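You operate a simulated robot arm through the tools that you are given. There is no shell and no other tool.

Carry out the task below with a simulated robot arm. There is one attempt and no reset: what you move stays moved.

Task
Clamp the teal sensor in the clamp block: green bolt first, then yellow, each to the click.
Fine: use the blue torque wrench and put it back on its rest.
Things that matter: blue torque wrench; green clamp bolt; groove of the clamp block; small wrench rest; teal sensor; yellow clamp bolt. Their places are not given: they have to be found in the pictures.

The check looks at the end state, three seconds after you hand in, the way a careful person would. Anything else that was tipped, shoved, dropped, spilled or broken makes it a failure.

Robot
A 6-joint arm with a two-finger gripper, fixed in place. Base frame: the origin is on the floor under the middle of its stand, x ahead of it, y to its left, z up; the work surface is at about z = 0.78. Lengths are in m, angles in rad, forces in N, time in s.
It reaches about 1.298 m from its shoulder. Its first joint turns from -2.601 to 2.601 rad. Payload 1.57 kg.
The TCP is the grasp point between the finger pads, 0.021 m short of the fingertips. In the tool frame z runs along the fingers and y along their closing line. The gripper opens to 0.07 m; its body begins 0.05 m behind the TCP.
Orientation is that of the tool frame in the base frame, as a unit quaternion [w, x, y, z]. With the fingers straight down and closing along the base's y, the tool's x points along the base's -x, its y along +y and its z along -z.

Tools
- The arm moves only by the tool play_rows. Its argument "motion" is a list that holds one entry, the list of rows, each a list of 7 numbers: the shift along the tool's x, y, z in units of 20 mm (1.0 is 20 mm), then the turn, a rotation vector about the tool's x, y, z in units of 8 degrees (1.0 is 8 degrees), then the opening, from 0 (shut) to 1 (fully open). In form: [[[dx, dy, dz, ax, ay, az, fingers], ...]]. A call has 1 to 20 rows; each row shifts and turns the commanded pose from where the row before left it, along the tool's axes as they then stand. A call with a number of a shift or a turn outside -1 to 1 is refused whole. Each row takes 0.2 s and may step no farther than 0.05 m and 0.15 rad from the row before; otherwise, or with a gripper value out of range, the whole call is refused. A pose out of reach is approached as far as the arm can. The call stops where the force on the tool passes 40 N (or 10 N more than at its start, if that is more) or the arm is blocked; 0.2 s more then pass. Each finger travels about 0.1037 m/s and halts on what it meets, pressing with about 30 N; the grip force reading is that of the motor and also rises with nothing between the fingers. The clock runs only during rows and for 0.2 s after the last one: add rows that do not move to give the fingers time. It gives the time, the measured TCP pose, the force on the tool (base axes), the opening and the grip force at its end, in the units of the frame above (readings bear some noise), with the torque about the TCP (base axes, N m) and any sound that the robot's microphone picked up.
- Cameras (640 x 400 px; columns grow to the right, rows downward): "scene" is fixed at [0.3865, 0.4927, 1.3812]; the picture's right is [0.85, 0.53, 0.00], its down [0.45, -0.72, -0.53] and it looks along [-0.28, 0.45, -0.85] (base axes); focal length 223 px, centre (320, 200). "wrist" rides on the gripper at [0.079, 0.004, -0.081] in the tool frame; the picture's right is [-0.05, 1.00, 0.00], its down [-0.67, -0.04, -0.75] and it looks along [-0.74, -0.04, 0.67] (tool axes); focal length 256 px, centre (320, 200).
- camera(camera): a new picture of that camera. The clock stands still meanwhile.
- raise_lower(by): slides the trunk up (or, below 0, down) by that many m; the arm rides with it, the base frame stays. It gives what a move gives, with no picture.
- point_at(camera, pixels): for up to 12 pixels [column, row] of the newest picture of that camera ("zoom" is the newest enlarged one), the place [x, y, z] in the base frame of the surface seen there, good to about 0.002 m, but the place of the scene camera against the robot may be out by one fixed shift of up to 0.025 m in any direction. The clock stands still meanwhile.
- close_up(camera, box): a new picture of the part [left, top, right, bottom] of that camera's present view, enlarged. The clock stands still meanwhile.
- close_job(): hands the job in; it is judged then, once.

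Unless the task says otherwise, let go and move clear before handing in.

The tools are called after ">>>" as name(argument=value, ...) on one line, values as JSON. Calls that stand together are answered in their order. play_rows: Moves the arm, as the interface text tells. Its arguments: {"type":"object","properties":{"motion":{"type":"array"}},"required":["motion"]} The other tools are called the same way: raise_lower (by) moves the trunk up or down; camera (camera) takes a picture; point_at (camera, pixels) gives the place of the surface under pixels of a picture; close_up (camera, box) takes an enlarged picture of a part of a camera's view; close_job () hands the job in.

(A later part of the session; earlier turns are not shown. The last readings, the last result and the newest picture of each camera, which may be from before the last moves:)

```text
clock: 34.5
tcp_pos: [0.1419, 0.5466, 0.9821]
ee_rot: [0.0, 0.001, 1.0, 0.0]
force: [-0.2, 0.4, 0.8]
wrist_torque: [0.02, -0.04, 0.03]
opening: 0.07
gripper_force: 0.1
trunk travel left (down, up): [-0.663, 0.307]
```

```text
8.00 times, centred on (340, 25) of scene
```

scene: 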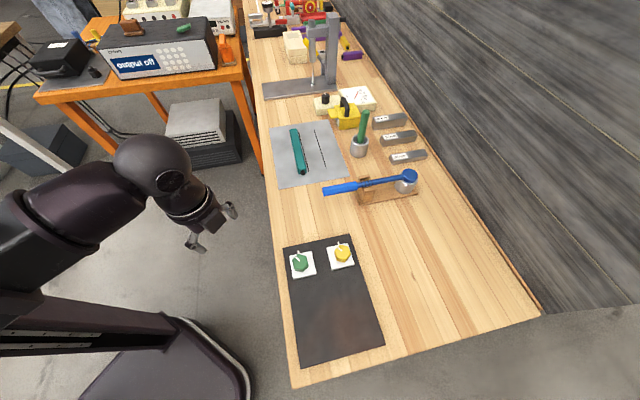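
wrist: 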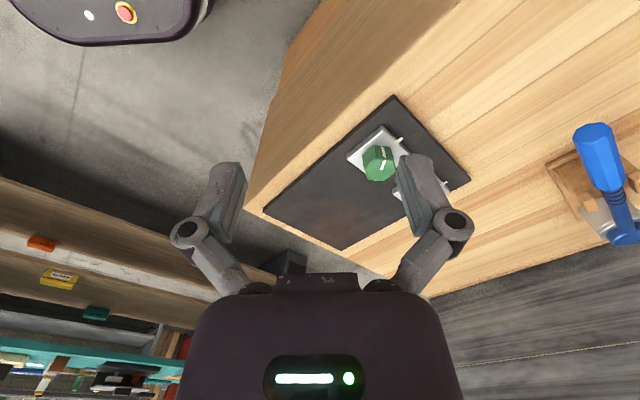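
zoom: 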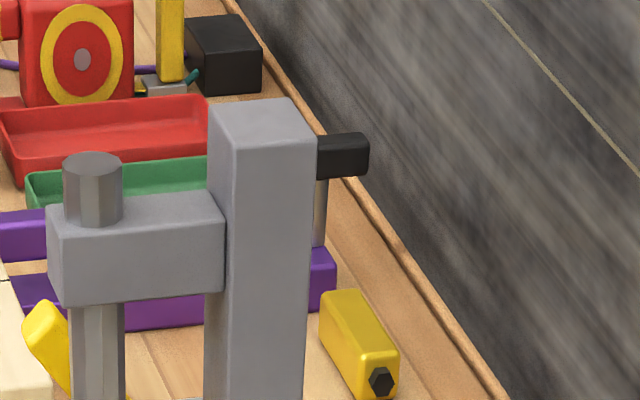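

The far fixtures are 1.5 m or more from the base, so out of reach. I'll raise the trunk and bring the wrist camera over the middle of the bench to inspect the reachable objects closely.

>>> raise_lower(by=0.15)

>>> play_rows(motion=[[[0, 0, 0, 0, 0, -1, 1], [0, 0, 0, 0, 0, -1, 1], [0, 0, 0, 0, 0, -1, 1], [0, 0, 0, 0, 0, -1, 1], [0, 0, 0, 0, 0, -1, 1], [0, 0, 0, 0, 0, -1, 1], [0, 0, 0, 0, 0, -1, 1], [0, 0, 0, 0, 0, -1, 1], [0, 0, 0, 0, 0, -1, 1], [0, 0, 0, 0, 0, -1, 1], [0, 0, 0, 0, 0, -1, 1]]])

>>> play_rows(motion=[[[-1, 0, 0, 0, 0, 0, 1], [-1, 0, 0, 0, 0, 0, 1], [-1, 0, 0, 0, 0, 0, 1], [-1, 0, 0, 0, 0, 0, 1], [-1, 0, 0, 0, 0, 0, 1], [-1, 0, 0, 0, 0, 0, 1], [-1, 0, 0, 0, 0, 0, 1], [-1, 0, 0, 0, 0, 0, 1], [-1, 0, 0, 0, 0, 0, 1], [-1, 0, 0, 0, 0, 0, 1], [-1, 0, 0, 0, 0, 0, 1], [-1, 0, 0, 0, 0, 0, 1], [-1, 0, 0, 0, 0, 0, 1], [-1, 0, 0, 0, 0, 0, 1], [-1, 0, 0, 0, 0, 0, 1]]])

>>> camera(camera="wrist")

```text
clock: 36.2
tcp_pos: [0.1415, 0.5461, 1.1316]
ee_rot: [-0.001, 0.0, 1.0, 0.001]
force: [-0.3, 0.1, 0.8]
wrist_torque: [-0.02, -0.03, 0.03]
opening: 0.0701
gripper_force: 0.1
trunk travel left (down, up): [-0.813, 0.157]
```

```text
clock: 38.6
tcp_pos: [0.1435, 0.5447, 1.1308]
ee_rot: [0.0, -0.696, 0.718, 0.0]
force: [0.0, 1.4, -0.6]
wrist_torque: [0.03, -0.02, -0.01]
opening: 0.0701
gripper_force: 0.1
trunk travel left (down, up): [-0.813, 0.157]
```

```text
clock: 41.9
tcp_pos: [0.1523, 0.8483, 1.1312]
ee_rot: [-0.001, -0.694, 0.719, 0.001]
force: [0.0, 0.5, 0.5]
wrist_torque: [-0.01, -0.03, 0.0]
opening: 0.0706
gripper_force: 0.0
trunk travel left (down, up): [-0.813, 0.157]
```

```text
taken
```

wrist: 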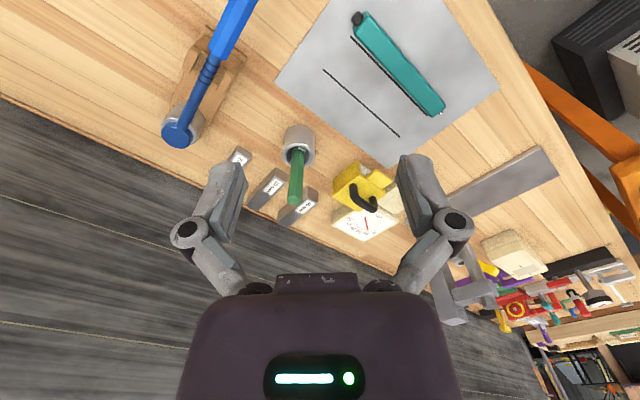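

>>> close_up(camera="wrist", box=[260, 0, 500, 160])

>>> close_up(camera="wrist", box=[220, 110, 430, 250])

>>> close_up(camera="wrist", box=[440, 200, 640, 340])

>>> close_up(camera="wrist", box=[130, 0, 280, 160])

```text
2.50 times, centred on (380, 80) of wrist
```

zoom: 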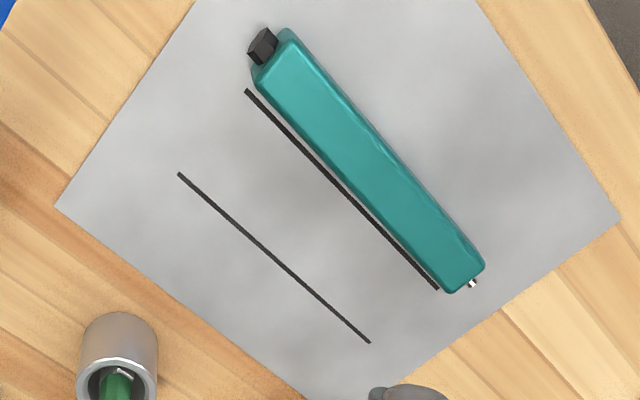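

```text
2.86 times, centred on (325, 180) of wrist
```

zoom: 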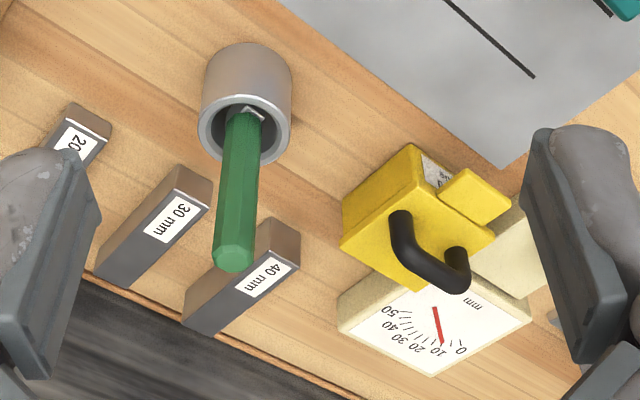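

```text
2.86 times, centred on (540, 270) of wrist
```

zoom: 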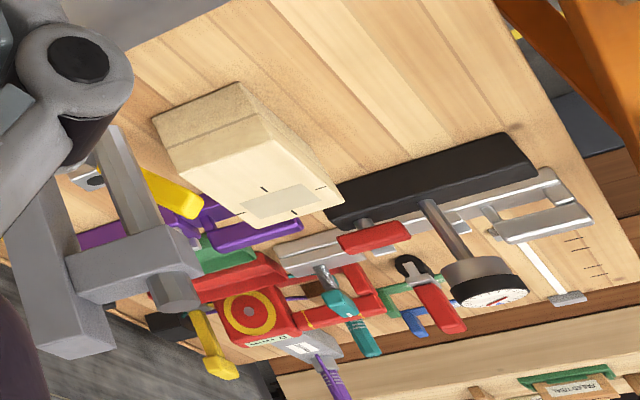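

```text
2.50 times, centred on (205, 80) of wrist
```

zoom: 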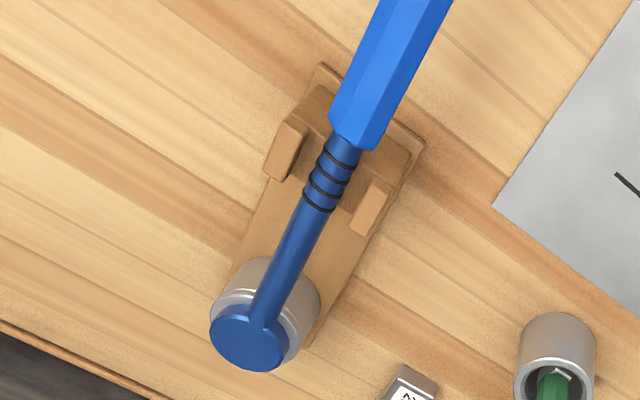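

The teal sensor at (395,60) has a black connector at one end and a small metal pin at the other, and the mid-bench holds no grooved block. I'll check whether the dark plate hides a shallow groove by sampling heights across it and zooming far in.

>>> point_at(camera="scene", pixels=[[295, 290], [303, 288], [311, 286], [319, 285], [327, 283], [335, 281], [343, 279], [351, 277], [358, 275], [322, 262], [322, 250], [324, 272]])

>>> point_at(camera="scene", pixels=[[302, 340], [312, 337], [322, 334], [332, 331], [342, 328], [352, 325], [362, 322], [372, 320], [335, 350], [330, 310], [340, 300], [350, 345]])

>>> close_up(camera="scene", box=[285, 235, 325, 275])

>>> close_up(camera="scene", box=[285, 270, 390, 370])

>>> close_up(camera="scene", box=[385, 160, 425, 205])

```text
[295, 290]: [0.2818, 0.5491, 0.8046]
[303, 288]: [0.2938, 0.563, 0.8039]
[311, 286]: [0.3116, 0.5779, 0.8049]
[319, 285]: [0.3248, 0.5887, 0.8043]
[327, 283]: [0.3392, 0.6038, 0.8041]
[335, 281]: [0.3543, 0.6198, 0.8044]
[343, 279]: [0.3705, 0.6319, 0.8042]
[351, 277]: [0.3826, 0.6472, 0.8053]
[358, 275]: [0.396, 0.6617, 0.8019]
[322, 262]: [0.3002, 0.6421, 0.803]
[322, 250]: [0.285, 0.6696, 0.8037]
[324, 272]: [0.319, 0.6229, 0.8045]
```

```text
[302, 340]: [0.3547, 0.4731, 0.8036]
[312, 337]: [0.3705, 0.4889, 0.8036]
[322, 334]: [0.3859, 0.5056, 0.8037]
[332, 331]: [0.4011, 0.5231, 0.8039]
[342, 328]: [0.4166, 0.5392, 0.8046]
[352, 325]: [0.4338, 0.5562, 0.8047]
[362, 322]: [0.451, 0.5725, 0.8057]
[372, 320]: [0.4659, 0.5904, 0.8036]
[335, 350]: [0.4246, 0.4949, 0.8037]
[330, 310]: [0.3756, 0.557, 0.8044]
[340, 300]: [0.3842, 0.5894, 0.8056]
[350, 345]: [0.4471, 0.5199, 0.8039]
```

```text
10.00 times, centred on (305, 255) of scene
```

zoom: 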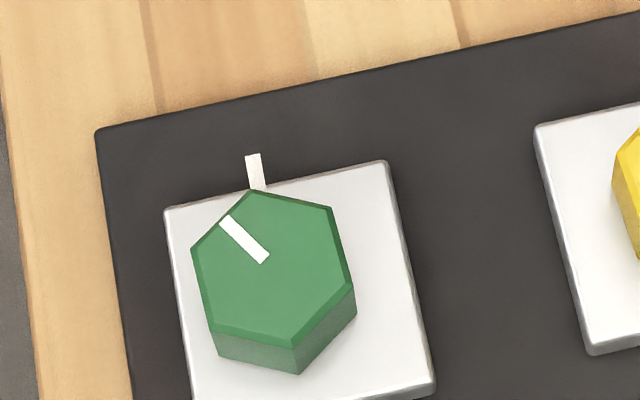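

```text
4.00 times, centred on (338, 320) of scene
```

zoom: 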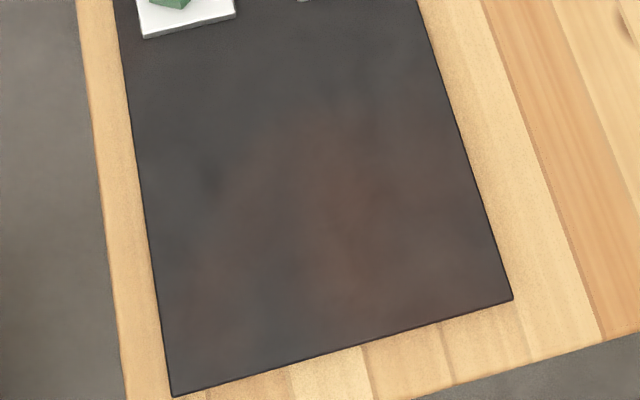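

```text
8.89 times, centred on (405, 182) of scene
```

zoom: 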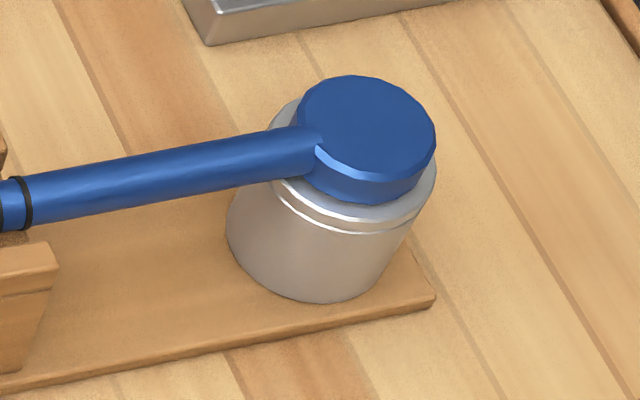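

The plate is flat everywhere (all ≈0.792 corrected), so it has no groove. I'll raise the trunk and extend along the bench to view the area behind the press from above.

>>> raise_lower(by=0.15)

>>> play_rows(motion=[[[-1, 0.5, 0, 0, 0, -0.5, 1], [-1, 0.5, 0, 0, 0, -0.5, 1], [-1, 0.5, 0, 0, 0, -0.5, 1], [-1, 0.5, 0, 0, 0, -0.5, 1], [-1, 0.5, 0, 0, 0, -0.5, 1], [-1, 0.5, 0, 0, 0, -0.5, 1], [-1, 0.5, 0, 0, 0, -0.5, 1], [-1, 0.5, 0, 0, 0, -0.5, 1], [-1, 0.5, 0, 0, 0, -0.5, 1], [-1, 0.5, 0, 0, 0, -0.5, 1]]])

>>> camera(camera="wrist")

>>> camera(camera="scene")

```text
clock: 43.6
tcp_pos: [0.1528, 0.8459, 1.281]
ee_rot: [0.0, -0.695, 0.719, 0.0]
force: [-1.1, -0.2, -0.2]
wrist_torque: [-0.02, 0.01, 0.0]
opening: 0.07
gripper_force: 0.1
trunk travel left (down, up): [-0.963, 0.007]
```

```text
clock: 45.8
tcp_pos: [0.0048, 1.0062, 1.2806]
ee_rot: [-0.001, 0.899, -0.438, 0.0]
force: [-1.0, -0.2, 0.6]
wrist_torque: [-0.02, 0.0, -0.01]
opening: 0.07
gripper_force: 0.1
trunk travel left (down, up): [-0.963, 0.007]
```

```text
taken
```

wrist: 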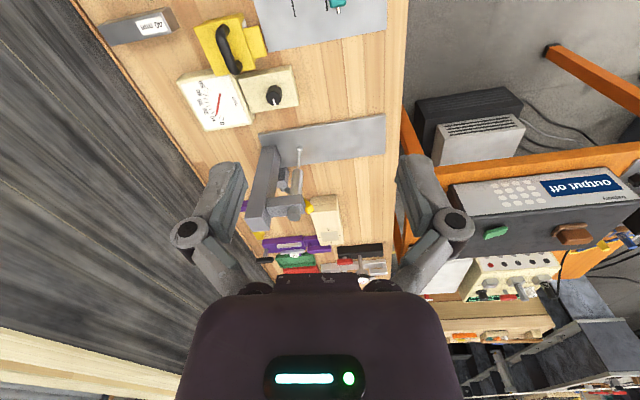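

```text
taken
```

scene: 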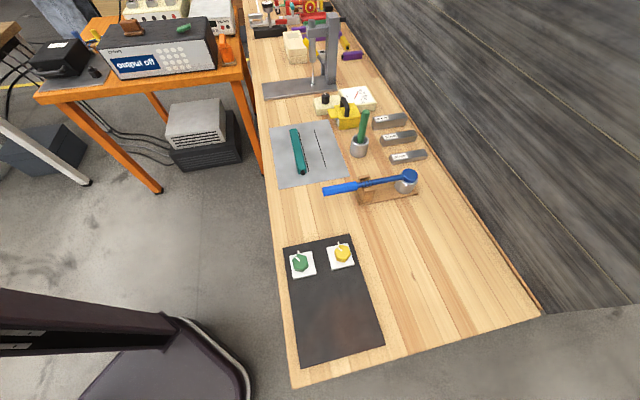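

The wrist camera now looks along the bench past the press (near (290,200)). I'll enlarge that region.

>>> close_up(camera="wrist", box=[220, 120, 400, 280])

>>> close_up(camera="wrist", box=[420, 150, 640, 320])

>>> close_up(camera="wrist", box=[100, 0, 400, 190])

```text
2.50 times, centred on (310, 200) of wrist
```

zoom: 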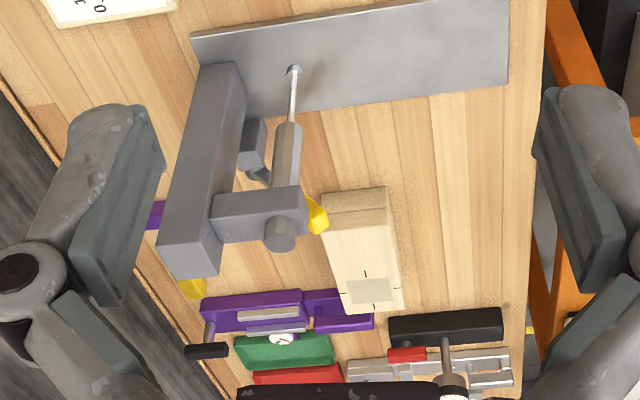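

```text
2.35 times, centred on (530, 235) of wrist
```

zoom: 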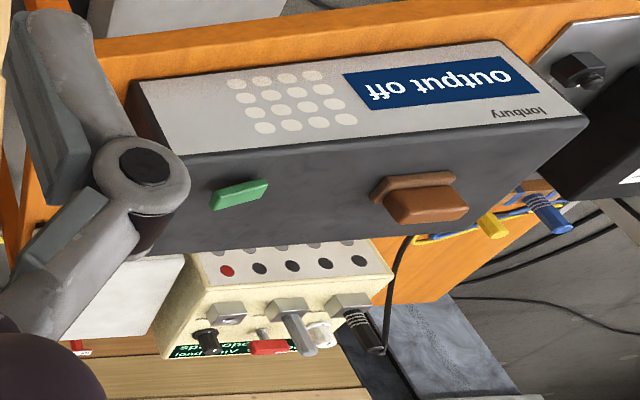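

```text
2.11 times, centred on (250, 95) of wrist
```

zoom: 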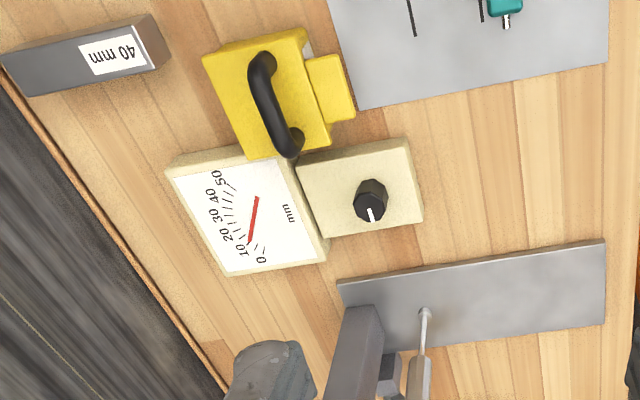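

Everything between here and the press is now identified and none of it is a grooved clamp block. The bench's robot-facing side has not been inspected, so I'll back the arm off and look at it head-on.

>>> play_rows(motion=[[[0, 0, 0, 0, 0, 1, 1], [0, 0, 0, 0, 0, 1, 1], [0, 0, 0, 0, 0, 1, 1], [0, 0, 0, 0, 0, 1, 1], [0, 0, 0, 0, 0, 1, 1], [0, 0, 0, 0, 0, 1, 1], [0, 0, 0, 0, 0, 1, 1], [0, 0, 0, 0, 0, 1, 1], [0, 0, 0, 0, 0, 1, 1], [0, 0, 0, 0, 0, 1, 1]]])

>>> play_rows(motion=[[[0.96, -0.32, 0, 0, 0, 0, 1], [0.96, -0.32, 0, 0, 0, 0, 1], [0.96, -0.32, 0, 0, 0, 0, 1], [0.96, -0.32, 0, 0, 0, 0, 1], [0.96, -0.32, 0, 0, 0, 0, 1], [0.96, -0.32, 0, 0, 0, 0, 1], [0.96, -0.32, 0, 0, 0, 0, 1], [0.96, -0.32, 0, 0, 0, 0, 1], [0.96, -0.32, 0, 0, 0, 0, 1], [0.96, -0.32, 0, 0, 0, 0, 1], [0.96, -0.32, 0, 0, 0, 0, 1], [0.96, -0.32, 0, 0, 0, 0, 1], [0.96, -0.32, 0, 0, 0, 0, 1], [0.96, -0.32, 0, 0, 0, 0, 1], [0.96, -0.32, 0, 0, 0, 0, 1], [0.96, -0.32, 0, 0, 0, 0, 1], [0.96, -0.32, 0, 0, 0, 0, 1], [0.96, -0.32, 0, 0, 0, 0, 1], [0.96, -0.32, 0, 0, 0, 0, 1], [0.96, -0.32, 0, 0, 0, 0, 1]]])

>>> raise_lower(by=-0.3)

>>> camera(camera="wrist")

```text
clock: 48.0
tcp_pos: [0.0049, 1.0075, 1.2809]
ee_rot: [0.0, -0.406, 0.914, 0.0]
force: [0.4, -0.3, -0.2]
wrist_torque: [0.01, 0.0, 0.03]
opening: 0.07
gripper_force: 0.0
trunk travel left (down, up): [-0.963, 0.007]
```

```text
clock: 52.2
tcp_pos: [-0.1578, 0.6363, 1.2808]
ee_rot: [0.0, -0.407, 0.914, 0.0]
force: [0.4, 0.0, -0.3]
wrist_torque: [0.01, 0.05, -0.01]
opening: 0.0699
gripper_force: 0.0
trunk travel left (down, up): [-0.963, 0.007]
```

```text
clock: 55.2
tcp_pos: [-0.1576, 0.6375, 0.9811]
ee_rot: [0.001, -0.407, 0.913, 0.001]
force: [-0.7, 0.6, 0.3]
wrist_torque: [-0.01, 0.01, 0.01]
opening: 0.0699
gripper_force: 0.0
trunk travel left (down, up): [-0.663, 0.307]
```

```text
taken
```

wrist: 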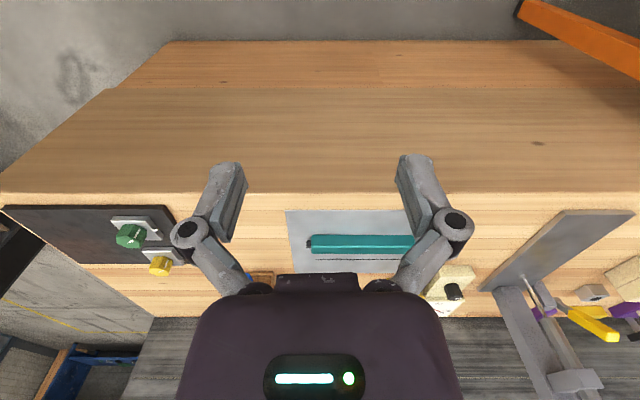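

The bench side is plain wood. A yellow-handled item beside the press at (590,310) deserves a closer look, along with the plate from this low angle.

>>> close_up(camera="wrist", box=[470, 200, 640, 400])

>>> close_up(camera="wrist", box=[0, 180, 200, 400])

>>> point_at(camera="wrist", pixels=[[600, 320], [593, 292], [570, 240], [545, 300], [625, 310], [455, 290], [310, 245], [409, 245], [325, 261], [300, 225], [395, 262], [450, 280]])

```text
2.00 times, centred on (555, 300) of wrist
```

zoom: 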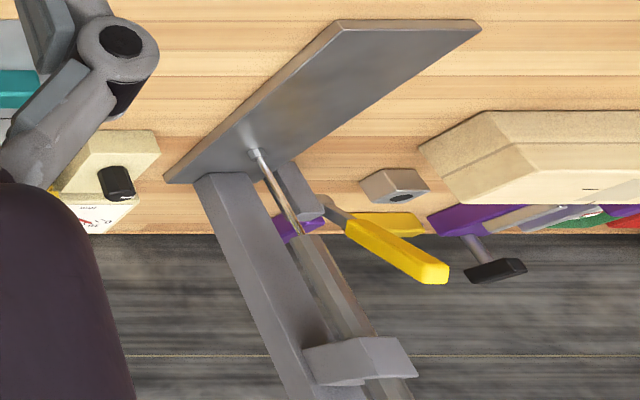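

```text
1.82 times, centred on (100, 290) of wrist
```

zoom: 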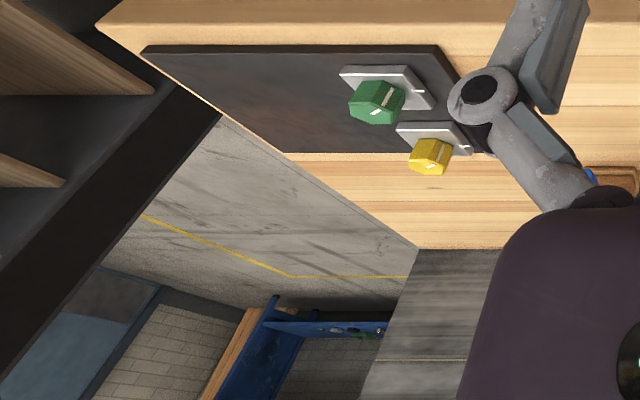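

```text
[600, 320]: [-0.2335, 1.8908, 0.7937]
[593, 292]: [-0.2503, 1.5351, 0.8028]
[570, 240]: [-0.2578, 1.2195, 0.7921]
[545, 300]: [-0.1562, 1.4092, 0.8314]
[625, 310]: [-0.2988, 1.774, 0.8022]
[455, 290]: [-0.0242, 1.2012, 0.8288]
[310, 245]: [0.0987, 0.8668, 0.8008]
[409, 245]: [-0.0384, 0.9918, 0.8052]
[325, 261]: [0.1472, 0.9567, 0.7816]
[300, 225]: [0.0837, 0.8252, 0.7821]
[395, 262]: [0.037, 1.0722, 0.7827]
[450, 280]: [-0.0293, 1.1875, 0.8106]
```

By elimination, the green and yellow hex heads on the dark plate are the only reachable bolt candidates, and they sit in a clear area. I'll bring the wrist camera within about 0.3 m of them to see how the pads are built.

>>> play_rows(motion=[[[-0.514, -0.953, 0, 0, 0, 0, 1], [-0.514, -0.953, 0, 0, 0, 0, 1], [-0.514, -0.953, 0, 0, 0, 0, 1], [-0.514, -0.953, 0, 0, 0, 0, 1], [-0.514, -0.953, 0, 0, 0, 0, 1], [-0.514, -0.953, 0, 0, 0, 0, 1], [-0.514, -0.953, 0, 0, 0, 0, 1], [-0.514, -0.953, 0, 0, 0, 0, 1], [-0.514, -0.953, 0, 0, 0, 0, 1], [-0.514, -0.953, 0, 0, 0, 0, 1], [-0.514, -0.953, 0, 0, 0, 0, 1], [-0.514, -0.953, 0, 0, 0, 0, 1], [-0.514, -0.953, 0, 0, 0, 0, 1], [-0.514, -0.953, 0, 0, 0, 0, 1], [-0.514, -0.953, 0, 0, 0, 0, 1], [-0.514, -0.953, 0, 0, 0, 0, 1], [-0.514, -0.953, 0, 0, 0, 0, 1]]])

>>> camera(camera="wrist")

>>> close_up(camera="wrist", box=[240, 80, 400, 260])

```text
clock: 58.8
tcp_pos: [0.2024, 0.5497, 0.9817]
ee_rot: [0.001, -0.407, 0.914, 0.0]
force: [0.6, 0.1, -0.2]
wrist_torque: [-0.02, 0.02, -0.01]
opening: 0.07
gripper_force: 0.0
trunk travel left (down, up): [-0.663, 0.307]
```

```text
taken
```

wrist: 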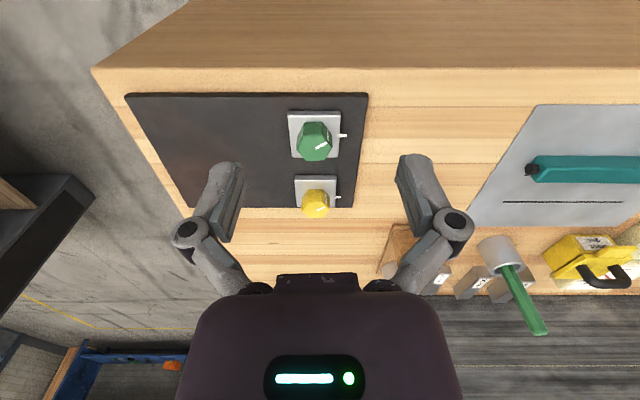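

```text
2.22 times, centred on (320, 170) of wrist
```

zoom: 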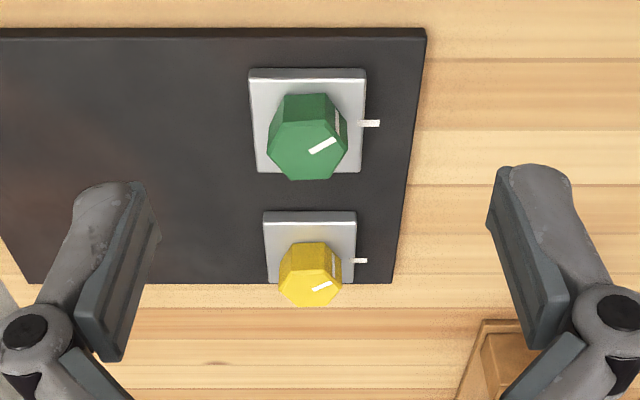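

The pads and hex heads are clear here: green hex at zoom (307,137), yellow at (310,273), each with a white index line and a tick on the plate. I'll measure pad corners, hex corners and ticks exactly.

>>> point_at(camera="zoom", pixels=[[252, 76], [363, 76], [358, 170], [259, 168], [265, 218], [354, 217], [307, 150], [310, 287], [376, 124], [362, 260], [282, 95], [325, 95]])

>>> point_at(camera="zoom", pixels=[[285, 122], [332, 122], [345, 150], [330, 177], [290, 178], [270, 152], [312, 151], [333, 140], [316, 291], [330, 284], [282, 285], [295, 268]])

```text
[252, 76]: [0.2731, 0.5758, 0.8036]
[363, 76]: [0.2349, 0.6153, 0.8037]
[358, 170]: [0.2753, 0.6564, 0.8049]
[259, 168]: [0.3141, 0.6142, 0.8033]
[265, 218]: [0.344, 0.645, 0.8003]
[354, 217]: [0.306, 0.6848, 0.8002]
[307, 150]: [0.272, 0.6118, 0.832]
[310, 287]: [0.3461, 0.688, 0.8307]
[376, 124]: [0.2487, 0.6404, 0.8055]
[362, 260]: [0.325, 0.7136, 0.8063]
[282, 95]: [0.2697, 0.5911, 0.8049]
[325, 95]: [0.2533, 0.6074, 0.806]
```

```text
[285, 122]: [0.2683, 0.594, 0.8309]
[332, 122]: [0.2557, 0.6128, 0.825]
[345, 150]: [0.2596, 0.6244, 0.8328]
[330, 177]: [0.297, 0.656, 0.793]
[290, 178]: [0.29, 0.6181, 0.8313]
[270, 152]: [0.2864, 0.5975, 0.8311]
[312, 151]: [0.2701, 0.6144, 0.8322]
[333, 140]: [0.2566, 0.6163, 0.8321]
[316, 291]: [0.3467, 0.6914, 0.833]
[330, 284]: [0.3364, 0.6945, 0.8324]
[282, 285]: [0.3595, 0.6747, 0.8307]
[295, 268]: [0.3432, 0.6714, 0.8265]
```

The pads are 55 mm square with hex heads about 38 mm across corners, and the ticks are small bars at z ≈ 0.805. To see whether the wrench's socket matches these heads, I'll move the camera beside the wrench head.

>>> play_rows(motion=[[[0, 0, 0, 0, 0, -1, 1], [0, 0, 0, 0, 0, -1, 1], [0, 0, 0, 0, 0, -1, 1], [0, 0, 0, 0, 0, -1, 1], [0, 0, 0, 0, 0, -1, 1], [0, 0, 0, 0, 0, -1, 1], [0, 0, 0, 0, 0, -1, 1], [0, 0, 0, 0, 0, -1, 1], [0, 0, 0, 0, 0, -1, 1], [0, 0, 0, 0, 0, -1, 1], [0, 0, 0, 0, 0, -1, 1]]])

>>> play_rows(motion=[[[-0.104, -0.97, 0, 0, 0, 0, 1], [-0.104, -0.97, 0, 0, 0, 0, 1], [-0.104, -0.97, 0, 0, 0, 0, 1], [-0.104, -0.97, 0, 0, 0, 0, 1], [-0.104, -0.97, 0, 0, 0, 0, 1], [-0.104, -0.97, 0, 0, 0, 0, 1], [-0.104, -0.97, 0, 0, 0, 0, 1], [-0.104, -0.97, 0, 0, 0, 0, 1], [-0.104, -0.97, 0, 0, 0, 0, 1], [-0.104, -0.97, 0, 0, 0, 0, 1], [-0.104, -0.97, 0, 0, 0, 0, 1], [-0.104, -0.97, 0, 0, 0, 0, 1], [-0.104, -0.97, 0, 0, 0, 0, 1], [-0.104, -0.97, 0, 0, 0, 0, 1], [-0.104, -0.97, 0, 0, 0, 0, 1], [-0.104, -0.97, 0, 0, 0, 0, 1], [-0.104, -0.97, 0, 0, 0, 0, 1], [-0.104, -0.97, 0, 0, 0, 0, 1], [-0.104, -0.97, 0, 0, 0, 0, 1], [-0.104, -0.97, 0, 0, 0, 0, 1]]])

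>>> camera(camera="wrist")

>>> camera(camera="scene")

```text
clock: 61.2
tcp_pos: [0.2006, 0.5496, 0.9826]
ee_rot: [-0.001, 0.927, -0.374, 0.0]
force: [-0.3, 0.0, 0.9]
wrist_torque: [0.01, -0.01, 0.0]
opening: 0.0703
gripper_force: 0.1
trunk travel left (down, up): [-0.663, 0.307]
```

```text
clock: 65.4
tcp_pos: [0.4392, 0.8576, 0.9809]
ee_rot: [-0.001, 0.927, -0.375, 0.0]
force: [0.0, 0.4, -1.1]
wrist_torque: [0.0, -0.01, 0.01]
opening: 0.07
gripper_force: 0.2
trunk travel left (down, up): [-0.663, 0.307]
```

```text
taken
```

wrist: 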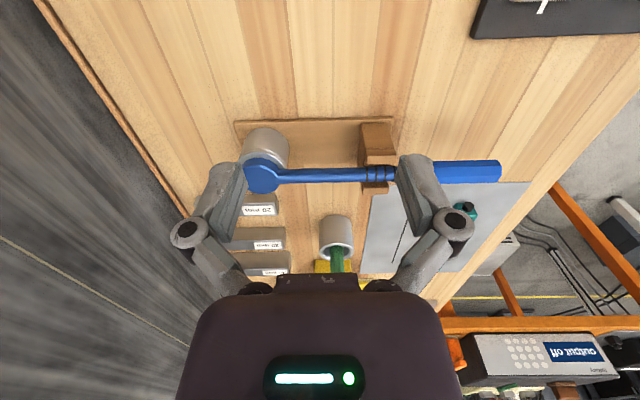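

```text
taken
```

scene: 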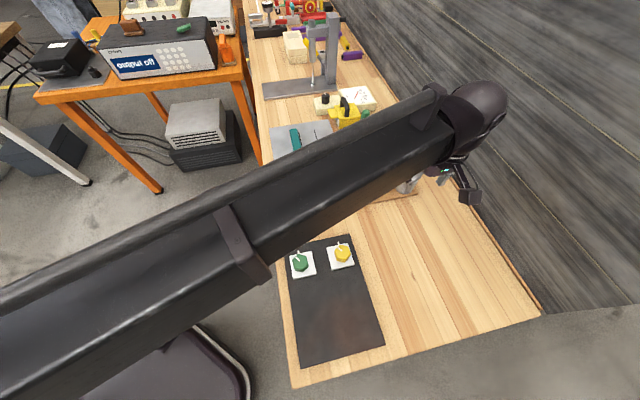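

The wrench lies from its head at (262,175) to the handle end at (495,172). I'll enlarge the head and rest.

>>> close_up(camera="wrist", box=[210, 100, 420, 220])

>>> close_up(camera="wrist", box=[230, 110, 310, 210])

>>> point_at(camera="wrist", pixels=[[262, 176], [247, 176], [277, 170], [262, 190], [300, 174], [350, 174], [385, 174], [495, 172], [450, 172], [265, 145], [375, 135], [340, 130]])

```text
3.05 times, centred on (315, 160) of wrist
```

zoom: 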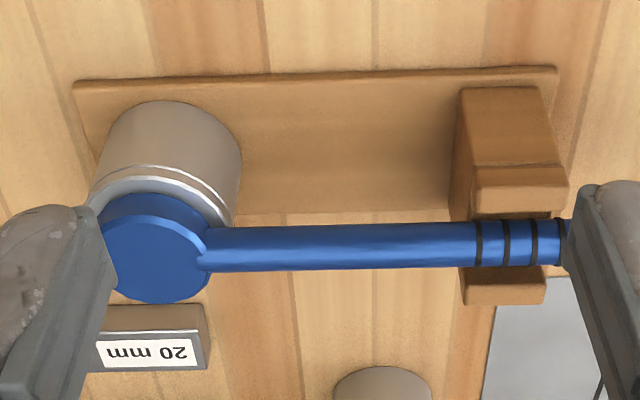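

```text
4.00 times, centred on (270, 160) of wrist
```

zoom: 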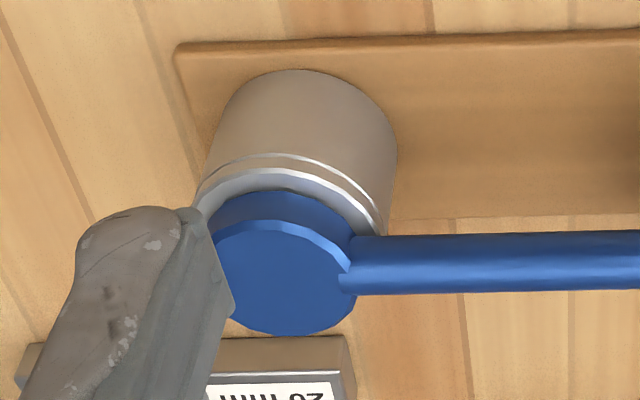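

```text
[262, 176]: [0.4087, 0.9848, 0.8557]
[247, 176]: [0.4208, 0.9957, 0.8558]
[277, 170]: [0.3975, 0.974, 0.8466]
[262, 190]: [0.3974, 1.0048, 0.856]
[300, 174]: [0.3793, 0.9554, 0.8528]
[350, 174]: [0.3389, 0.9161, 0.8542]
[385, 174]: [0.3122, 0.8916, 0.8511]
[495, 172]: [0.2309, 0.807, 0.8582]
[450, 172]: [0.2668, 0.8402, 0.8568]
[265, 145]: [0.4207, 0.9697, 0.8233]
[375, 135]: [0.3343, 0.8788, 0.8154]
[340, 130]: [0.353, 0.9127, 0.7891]
```

The wrench head is a 40 mm blue disc sitting in a grey holder about 57 mm wide on the wooden rest. I'll swing the arm back out of the scene camera's view and zoom far into each remaining mid-bench object.

>>> play_rows(motion=[[[0.104, 0.97, 0, 0, 0, 0, 1], [0.104, 0.97, 0, 0, 0, 0, 1], [0.104, 0.97, 0, 0, 0, 0, 1], [0.104, 0.97, 0, 0, 0, 0, 1], [0.104, 0.97, 0, 0, 0, 0, 1], [0.104, 0.97, 0, 0, 0, 0, 1], [0.104, 0.97, 0, 0, 0, 0, 1], [0.104, 0.97, 0, 0, 0, 0, 1], [0.104, 0.97, 0, 0, 0, 0, 1], [0.104, 0.97, 0, 0, 0, 0, 1], [0.104, 0.97, 0, 0, 0, 0, 1], [0.104, 0.97, 0, 0, 0, 0, 1], [0.104, 0.97, 0, 0, 0, 0, 1], [0.104, 0.97, 0, 0, 0, 0, 1], [0.104, 0.97, 0, 0, 0, 0, 1], [0.104, 0.97, 0, 0, 0, 0, 1], [0.104, 0.97, 0, 0, 0, 0, 1], [0.104, 0.97, 0, 0, 0, 0, 1], [0.104, 0.97, 0, 0, 0, 0, 1], [0.104, 0.97, 0, 0, 0, 0, 1]]])

>>> close_up(camera="scene", box=[310, 85, 385, 132])

>>> close_up(camera="scene", box=[345, 105, 385, 165])

>>> close_up(camera="scene", box=[285, 120, 335, 180])

>>> camera(camera="wrist")

```text
clock: 69.6
tcp_pos: [0.1979, 0.5495, 0.9812]
ee_rot: [0.0, 0.927, -0.376, 0.0]
force: [0.4, 0.8, -0.7]
wrist_torque: [0.0, 0.0, 0.01]
opening: 0.0699
gripper_force: 0.0
trunk travel left (down, up): [-0.663, 0.307]
```

```text
8.51 times, centred on (348, 108) of scene
```

zoom: 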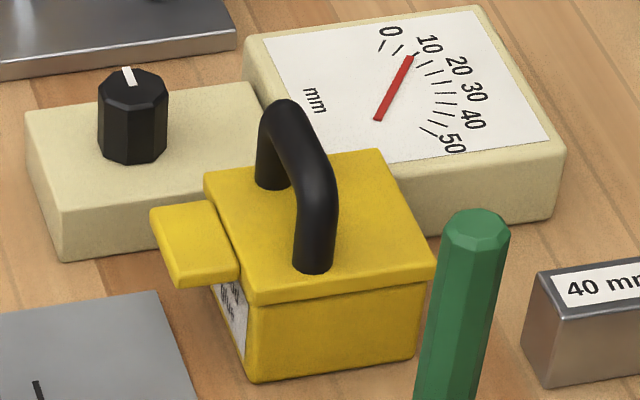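

```text
6.67 times, centred on (365, 135) of scene
```

zoom: 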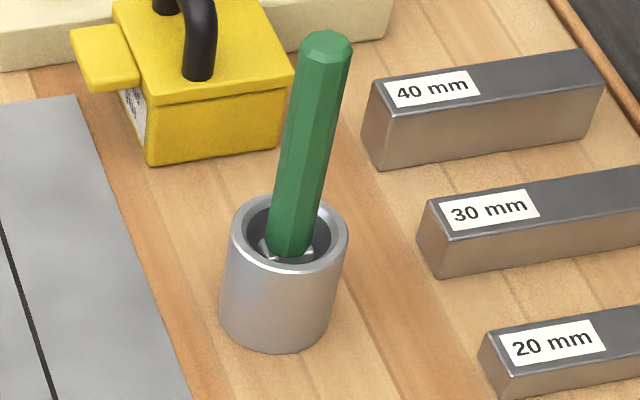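

```text
6.67 times, centred on (310, 150) of scene
```

zoom: 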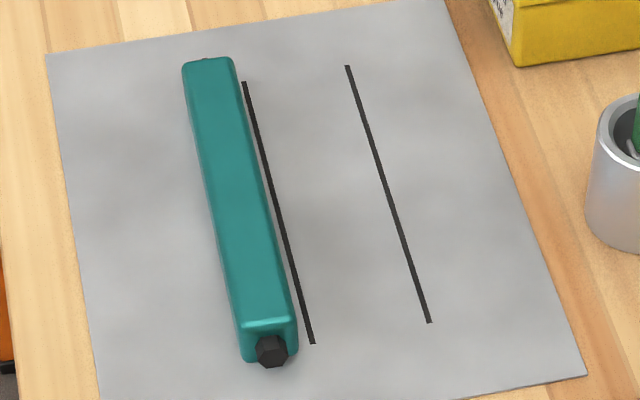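

```text
taken
```

wrist: 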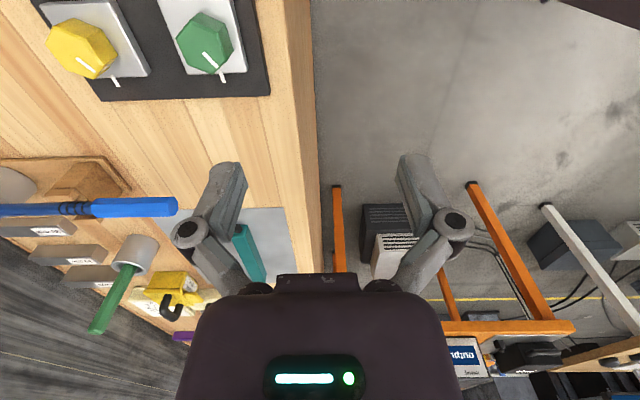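

In this wrist view the plate is at upper left, close to the camera. I'll zoom into it here for fine detail of pads, ticks and the channel between them.

>>> close_up(camera="wrist", box=[30, 0, 280, 110])

>>> close_up(camera="wrist", box=[0, 140, 190, 250])

>>> point_at(camera="wrist", pixels=[[165, 20], [150, 10], [170, 50], [180, 90], [130, 95], [250, 90], [205, 55], [222, 68], [80, 48], [97, 73], [115, 82], [224, 78]])

```text
2.56 times, centred on (155, 55) of wrist
```

zoom: 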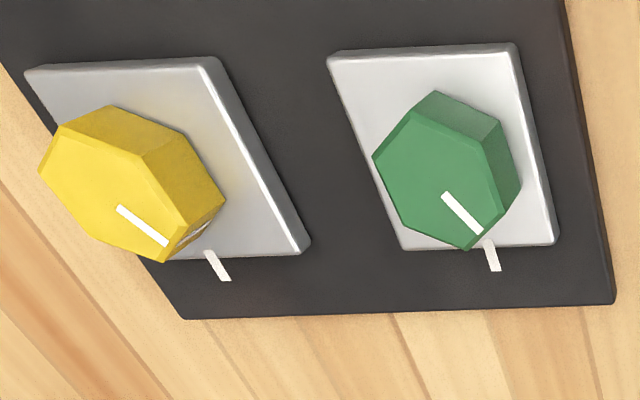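

```text
3.37 times, centred on (95, 195) of wrist
```

zoom: 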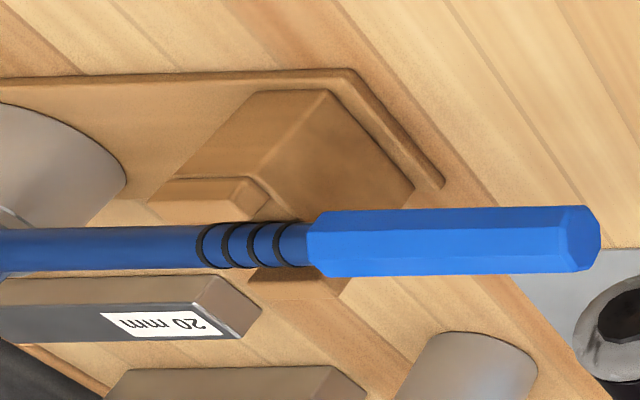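

```text
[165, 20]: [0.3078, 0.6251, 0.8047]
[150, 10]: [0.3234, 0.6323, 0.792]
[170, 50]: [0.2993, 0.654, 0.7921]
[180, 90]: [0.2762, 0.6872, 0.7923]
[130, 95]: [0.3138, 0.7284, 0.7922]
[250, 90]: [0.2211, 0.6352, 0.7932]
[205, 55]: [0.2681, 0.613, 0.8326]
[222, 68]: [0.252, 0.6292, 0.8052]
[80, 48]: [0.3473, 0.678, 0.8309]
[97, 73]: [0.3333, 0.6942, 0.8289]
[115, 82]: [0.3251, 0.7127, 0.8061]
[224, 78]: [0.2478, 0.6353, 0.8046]
```

No groove shows between the pads either. Before trusting the plate, I'll raise up and look at the teal-topped bench on the -y side directly, since its near edge may be within reach.

>>> raise_lower(by=0.3)

>>> play_rows(motion=[[[0, 0, 0, 0, 0, 1, 1], [0, 0, 0, 0, 0, 1, 1], [0, 0, 0, 0, 0, 1, 1], [0, 0, 0, 0, 0, 1, 1], [0, 0, 0, 0, 0, 1, 1], [0, 0, 0, 0, 0, 1, 1], [0, 0, 0, 0, 0, 1, 1], [0, 0, 0, 0, 0, 1, 1], [0, 0, 0, 0, 0, 1, 1], [0, 0, 0, 0, 0, 1, 1], [0, 0, 0, 0, 0, 1, 1], [0, 0, 0, 0, 0, 1, 1], [0, 0, 0, 0, 0, 1, 1], [0, 0, 0, 0, 0, 1, 1], [0, 0, 0, 0, 0, 1, 1], [0, 0, 0, 0, 0, 1, 1], [0, 0, 0, 0, 0, 1, 1]]])

>>> play_rows(motion=[[[-1, -0.4, 0, 0, 0, 0, 1], [-1, -0.4, 0, 0, 0, 0, 1], [-1, -0.4, 0, 0, 0, 0, 1], [-1, -0.5, 0, 0, 0, 0, 1], [-1, -0.5, 0, 0, 0, 0, 1], [-1, -0.5, 0, 0, 0, 0, 1], [-1, -0.6, 0, 0, 0, 0, 1], [-1, -0.6, 0, 0, 0, 0, 1], [-1, -0.7, 0, 0, 0, 0, 1], [-1, -0.7, 0, 0, 0, 0, 1], [-1, -0.8, 0, 0, 0, 0, 1], [-1, -0.8, 0, 0, 0, 0, 1], [-1, -0.9, 0, 0, 0, 0, 1], [-1, -0.9, 0, 0, 0, 0, 1], [-1, -1, 0, 0, 0, 0, 1], [-1, -1, 0, 0, 0, 0, 1], [-1, -1, 0, 0, 0, 0, 1], [-0.8, -1, 0, 0, 0, 0, 1], [-0.8, -1, 0, 0, 0, 0, 1], [-0.8, -1, 0, 0, 0, 0, 1]]])

>>> camera(camera="wrist")

```text
clock: 72.6
tcp_pos: [0.1982, 0.5487, 1.2816]
ee_rot: [-0.001, 0.927, -0.375, 0.001]
force: [-0.3, -0.3, 0.7]
wrist_torque: [0.02, 0.02, 0.01]
opening: 0.07
gripper_force: 0.2
trunk travel left (down, up): [-0.963, 0.007]
```

```text
clock: 76.2
tcp_pos: [0.1977, 0.5489, 1.2817]
ee_rot: [-0.001, 0.002, 1.0, 0.0]
force: [0.6, 0.5, 0.5]
wrist_torque: [0.01, 0.01, 0.03]
opening: 0.07
gripper_force: 0.0
trunk travel left (down, up): [-0.963, 0.007]
```

```text
clock: 80.4
tcp_pos: [0.5882, 0.2542, 1.281]
ee_rot: [0.0, 0.0, 1.0, 0.001]
force: [-0.4, -0.4, -0.1]
wrist_torque: [0.02, 0.0, 0.06]
opening: 0.07
gripper_force: 0.0
trunk travel left (down, up): [-0.963, 0.007]
```

```text
taken
```

wrist: 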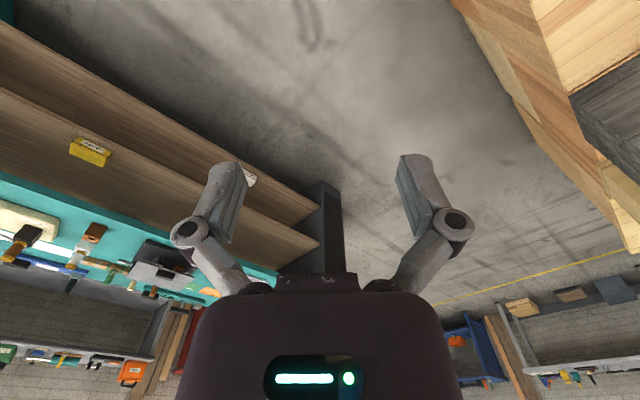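

The teal-topped unit shows at left with items on top. I'll turn the camera toward it and zoom.

>>> play_rows(motion=[[[0, -0.5, 0, 0, 0, 1, 1], [0, -0.5, 0, 0, 0, 1, 1], [0, -0.5, 0, 0, 0, 1, 1], [0, -0.5, 0, 0, 0, 1, 1], [0, -0.5, 0, 0, 0, 1, 1], [0, -0.5, 0, 0, 0, 1, 1]]])

>>> camera(camera="wrist")

>>> close_up(camera="wrist", box=[0, 200, 240, 380])

>>> close_up(camera="wrist", box=[400, 200, 640, 400])

```text
clock: 81.8
tcp_pos: [0.5673, 0.1995, 1.2802]
ee_rot: [0.0, 0.409, 0.913, 0.001]
force: [-0.3, 0.7, 0.4]
wrist_torque: [-0.03, 0.0, 0.03]
opening: 0.0697
gripper_force: 0.0
trunk travel left (down, up): [-0.963, 0.007]
```

```text
taken
```

wrist: 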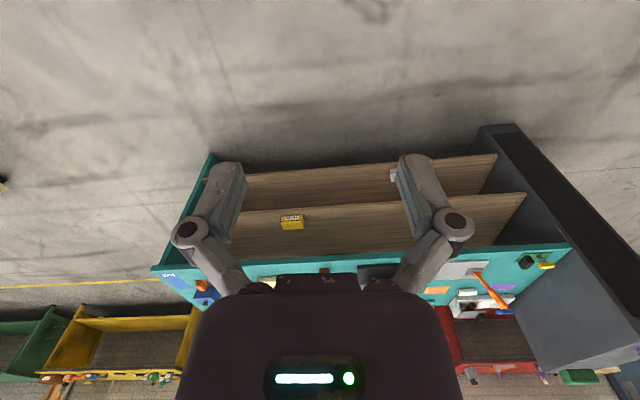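

```text
2.22 times, centred on (120, 290) of wrist
```

zoom: 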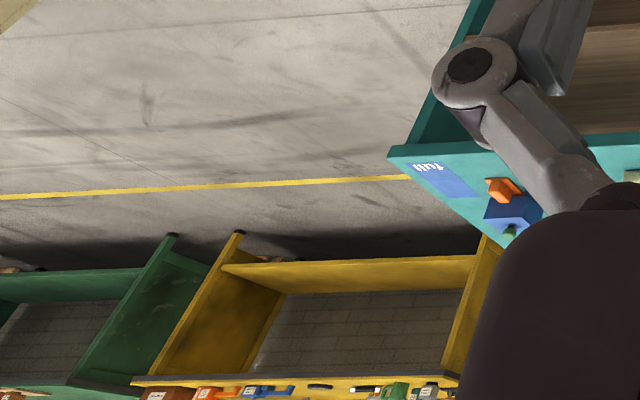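

```text
2.00 times, centred on (520, 300) of wrist
```

zoom: 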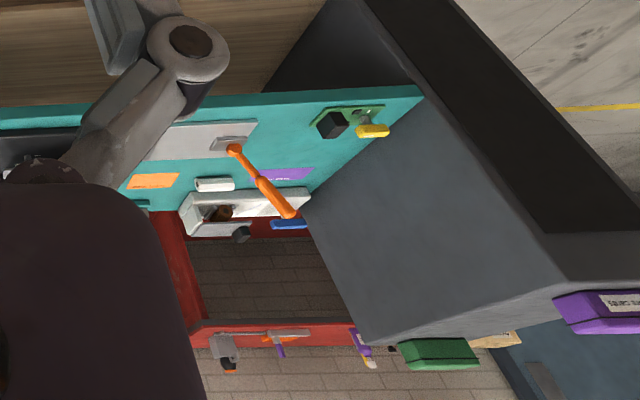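

There's an orange wrench-like tool at (490,290) and a small green plate with black and yellow pieces at (530,262). I'll measure where these are.

>>> point_at(camera="wrist", pixels=[[490, 290], [526, 262], [547, 266], [462, 270], [205, 295], [440, 290], [470, 300], [180, 265], [292, 222], [540, 250]])

>>> close_up(camera="wrist", box=[430, 240, 570, 330])

```text
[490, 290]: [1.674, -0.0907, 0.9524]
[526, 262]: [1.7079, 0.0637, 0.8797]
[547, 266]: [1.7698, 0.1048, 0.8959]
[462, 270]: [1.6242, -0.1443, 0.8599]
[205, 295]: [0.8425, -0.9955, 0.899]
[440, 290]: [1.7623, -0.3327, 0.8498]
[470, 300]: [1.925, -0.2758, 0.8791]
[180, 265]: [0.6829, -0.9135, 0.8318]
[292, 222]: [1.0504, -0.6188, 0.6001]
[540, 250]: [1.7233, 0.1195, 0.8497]
```

```text
4.44 times, centred on (500, 285) of wrist
```

zoom: 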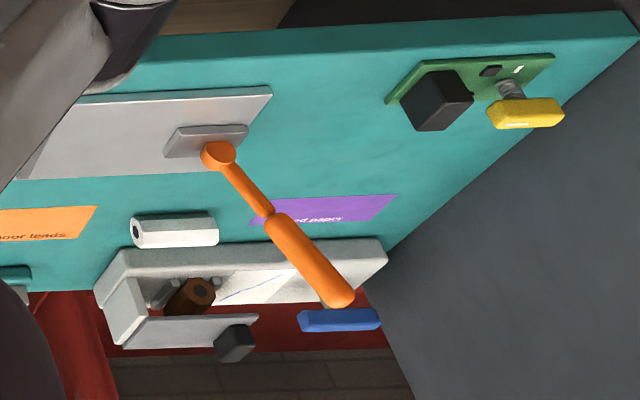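

Those are about 1.7 m away, so just decoration. I'll go back and look closely at the yellow handled box from its labelled side, since it could be a cover.

>>> play_rows(motion=[[[0, 0.5, 0, 0, 0, -1, 1], [0, 0.5, 0, 0, 0, -1, 1], [0, 0.5, 0, 0, 0, -1, 1], [0, 0.5, 0, 0, 0, -1, 1], [0, 0.5, 0, 0, 0, -1, 1], [0, 0.5, 0, 0, 0, -1, 1]]])

>>> play_rows(motion=[[[0.8, 1, 0, 0, 0, 0, 1], [0.8, 1, 0, 0, 0, 0, 1], [0.8, 1, 0, 0, 0, 0, 1], [1, 1, 0, 0, 0, 0, 1], [1, 1, 0, 0, 0, 0, 1], [1, 1, 0, 0, 0, 0, 1], [1, 0.9, 0, 0, 0, 0, 1], [1, 0.9, 0, 0, 0, 0, 1], [1, 0.8, 0, 0, 0, 0, 1], [1, 0.8, 0, 0, 0, 0, 1], [1, 0.7, 0, 0, 0, 0, 1], [1, 0.7, 0, 0, 0, 0, 1], [1, 0.6, 0, 0, 0, 0, 1], [1, 0.6, 0, 0, 0, 0, 1], [1, 0.6, 0, 0, 0, 0, 1], [1, 0.6, 0, 0, 0, 0, 1], [1, 0.6, 0, 0, 0, 0, 1], [1, 0.6, 0, 0, 0, 0, 1], [1, 0.6, 0, 0, 0, 0, 1], [1, 0.6, 0, 0, 0, 0, 1]]])

>>> play_rows(motion=[[[0.5, 1, 0, 0, 0, 0, 1], [0.5, 1, 0, 0, 0, 0, 1], [0.5, 1, 0, 0, 0, 0, 1], [0.5, 1, 0, 0, 0, 0, 1], [0.5, 1, 0, 0, 0, 0, 1], [0.5, 1, 0, 0, 0, 0, 1], [0.5, 1, 0, 0, 0, 0, 1], [0.5, 1, 0, 0, 0, 0, 1], [0.5, 1, 0, 0, 0, 0, 1], [0.5, 1, 0, 0, 0, 0, 1], [0.5, 1, 0, 0, 0, 0, 1], [0.5, 1, 0, 0, 0, 0, 1], [0.5, 1, 0, 0, 0, 0, 1], [0.5, 1, 0, 0, 0, 0, 1], [0.5, 1, 0, 0, 0, 0, 1], [0.5, 1, 0, 0, 0, 0, 1], [0.5, 1, 0, 0, 0, 0, 1], [0.5, 1, 0, 0, 0, 0, 1]]])

>>> play_rows(motion=[[[0, 0, 0, 0, 0, -1, 1], [0, 0, 0, 0, 0, -1, 1], [0, 0, 0, 0, 0, -1, 1], [0, 0, 0, 0, 0, -1, 1], [0, 0, 0, 0, 0, -1, 1], [0, 0, 0, 0, 0, -1, 1]]])

>>> camera(camera="scene")

>>> camera(camera="wrist")

```text
clock: 83.2
tcp_pos: [0.5943, 0.2524, 1.281]
ee_rot: [0.0, -0.001, 1.0, 0.0]
force: [-0.2, -0.9, 0.4]
wrist_torque: [-0.01, -0.01, 0.01]
opening: 0.0698
gripper_force: 0.1
trunk travel left (down, up): [-0.963, 0.007]
```

```text
clock: 87.4
tcp_pos: [0.2061, 0.5666, 1.2806]
ee_rot: [0.001, -0.001, 1.0, 0.0]
force: [-1.1, 0.4, 0.4]
wrist_torque: [-0.01, -0.01, 0.01]
opening: 0.07
gripper_force: 0.1
out of reach, approached as far as the arm can: row 13, 17
trunk travel left (down, up): [-0.963, 0.007]
```

```text
clock: 91.2
tcp_pos: [0.0243, 0.9266, 1.2811]
ee_rot: [0.001, 0.001, 1.0, 0.0]
force: [-0.3, 0.5, 0.3]
wrist_torque: [0.02, 0.02, 0.01]
opening: 0.0699
gripper_force: 0.1
trunk travel left (down, up): [-0.963, 0.007]
```

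```text
clock: 92.6
tcp_pos: [0.0248, 0.9257, 1.2815]
ee_rot: [0.001, -0.408, 0.913, 0.001]
force: [-0.3, -0.1, -0.9]
wrist_torque: [0.01, 0.01, 0.01]
opening: 0.0701
gripper_force: 0.0
trunk travel left (down, up): [-0.963, 0.007]
```

```text
taken
```

scene: 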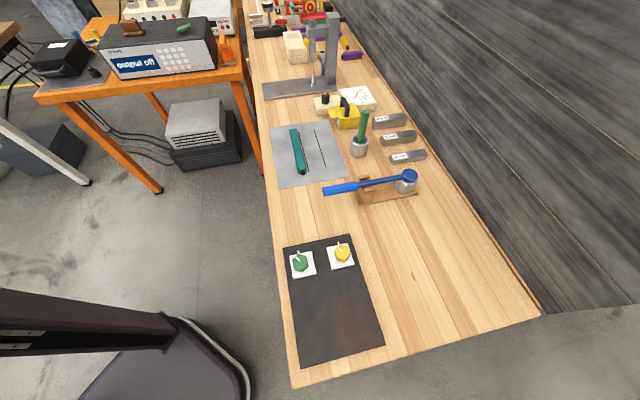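

```text
taken
```

wrist: 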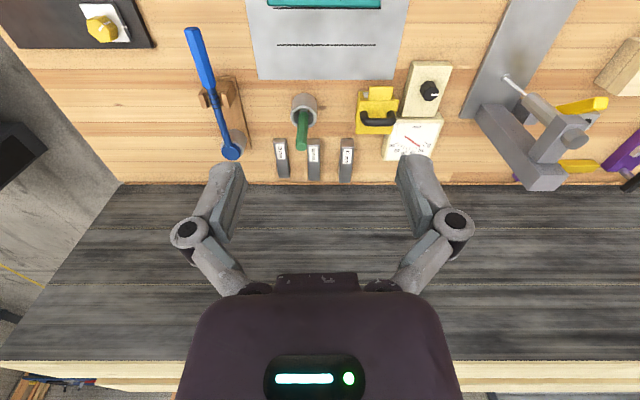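

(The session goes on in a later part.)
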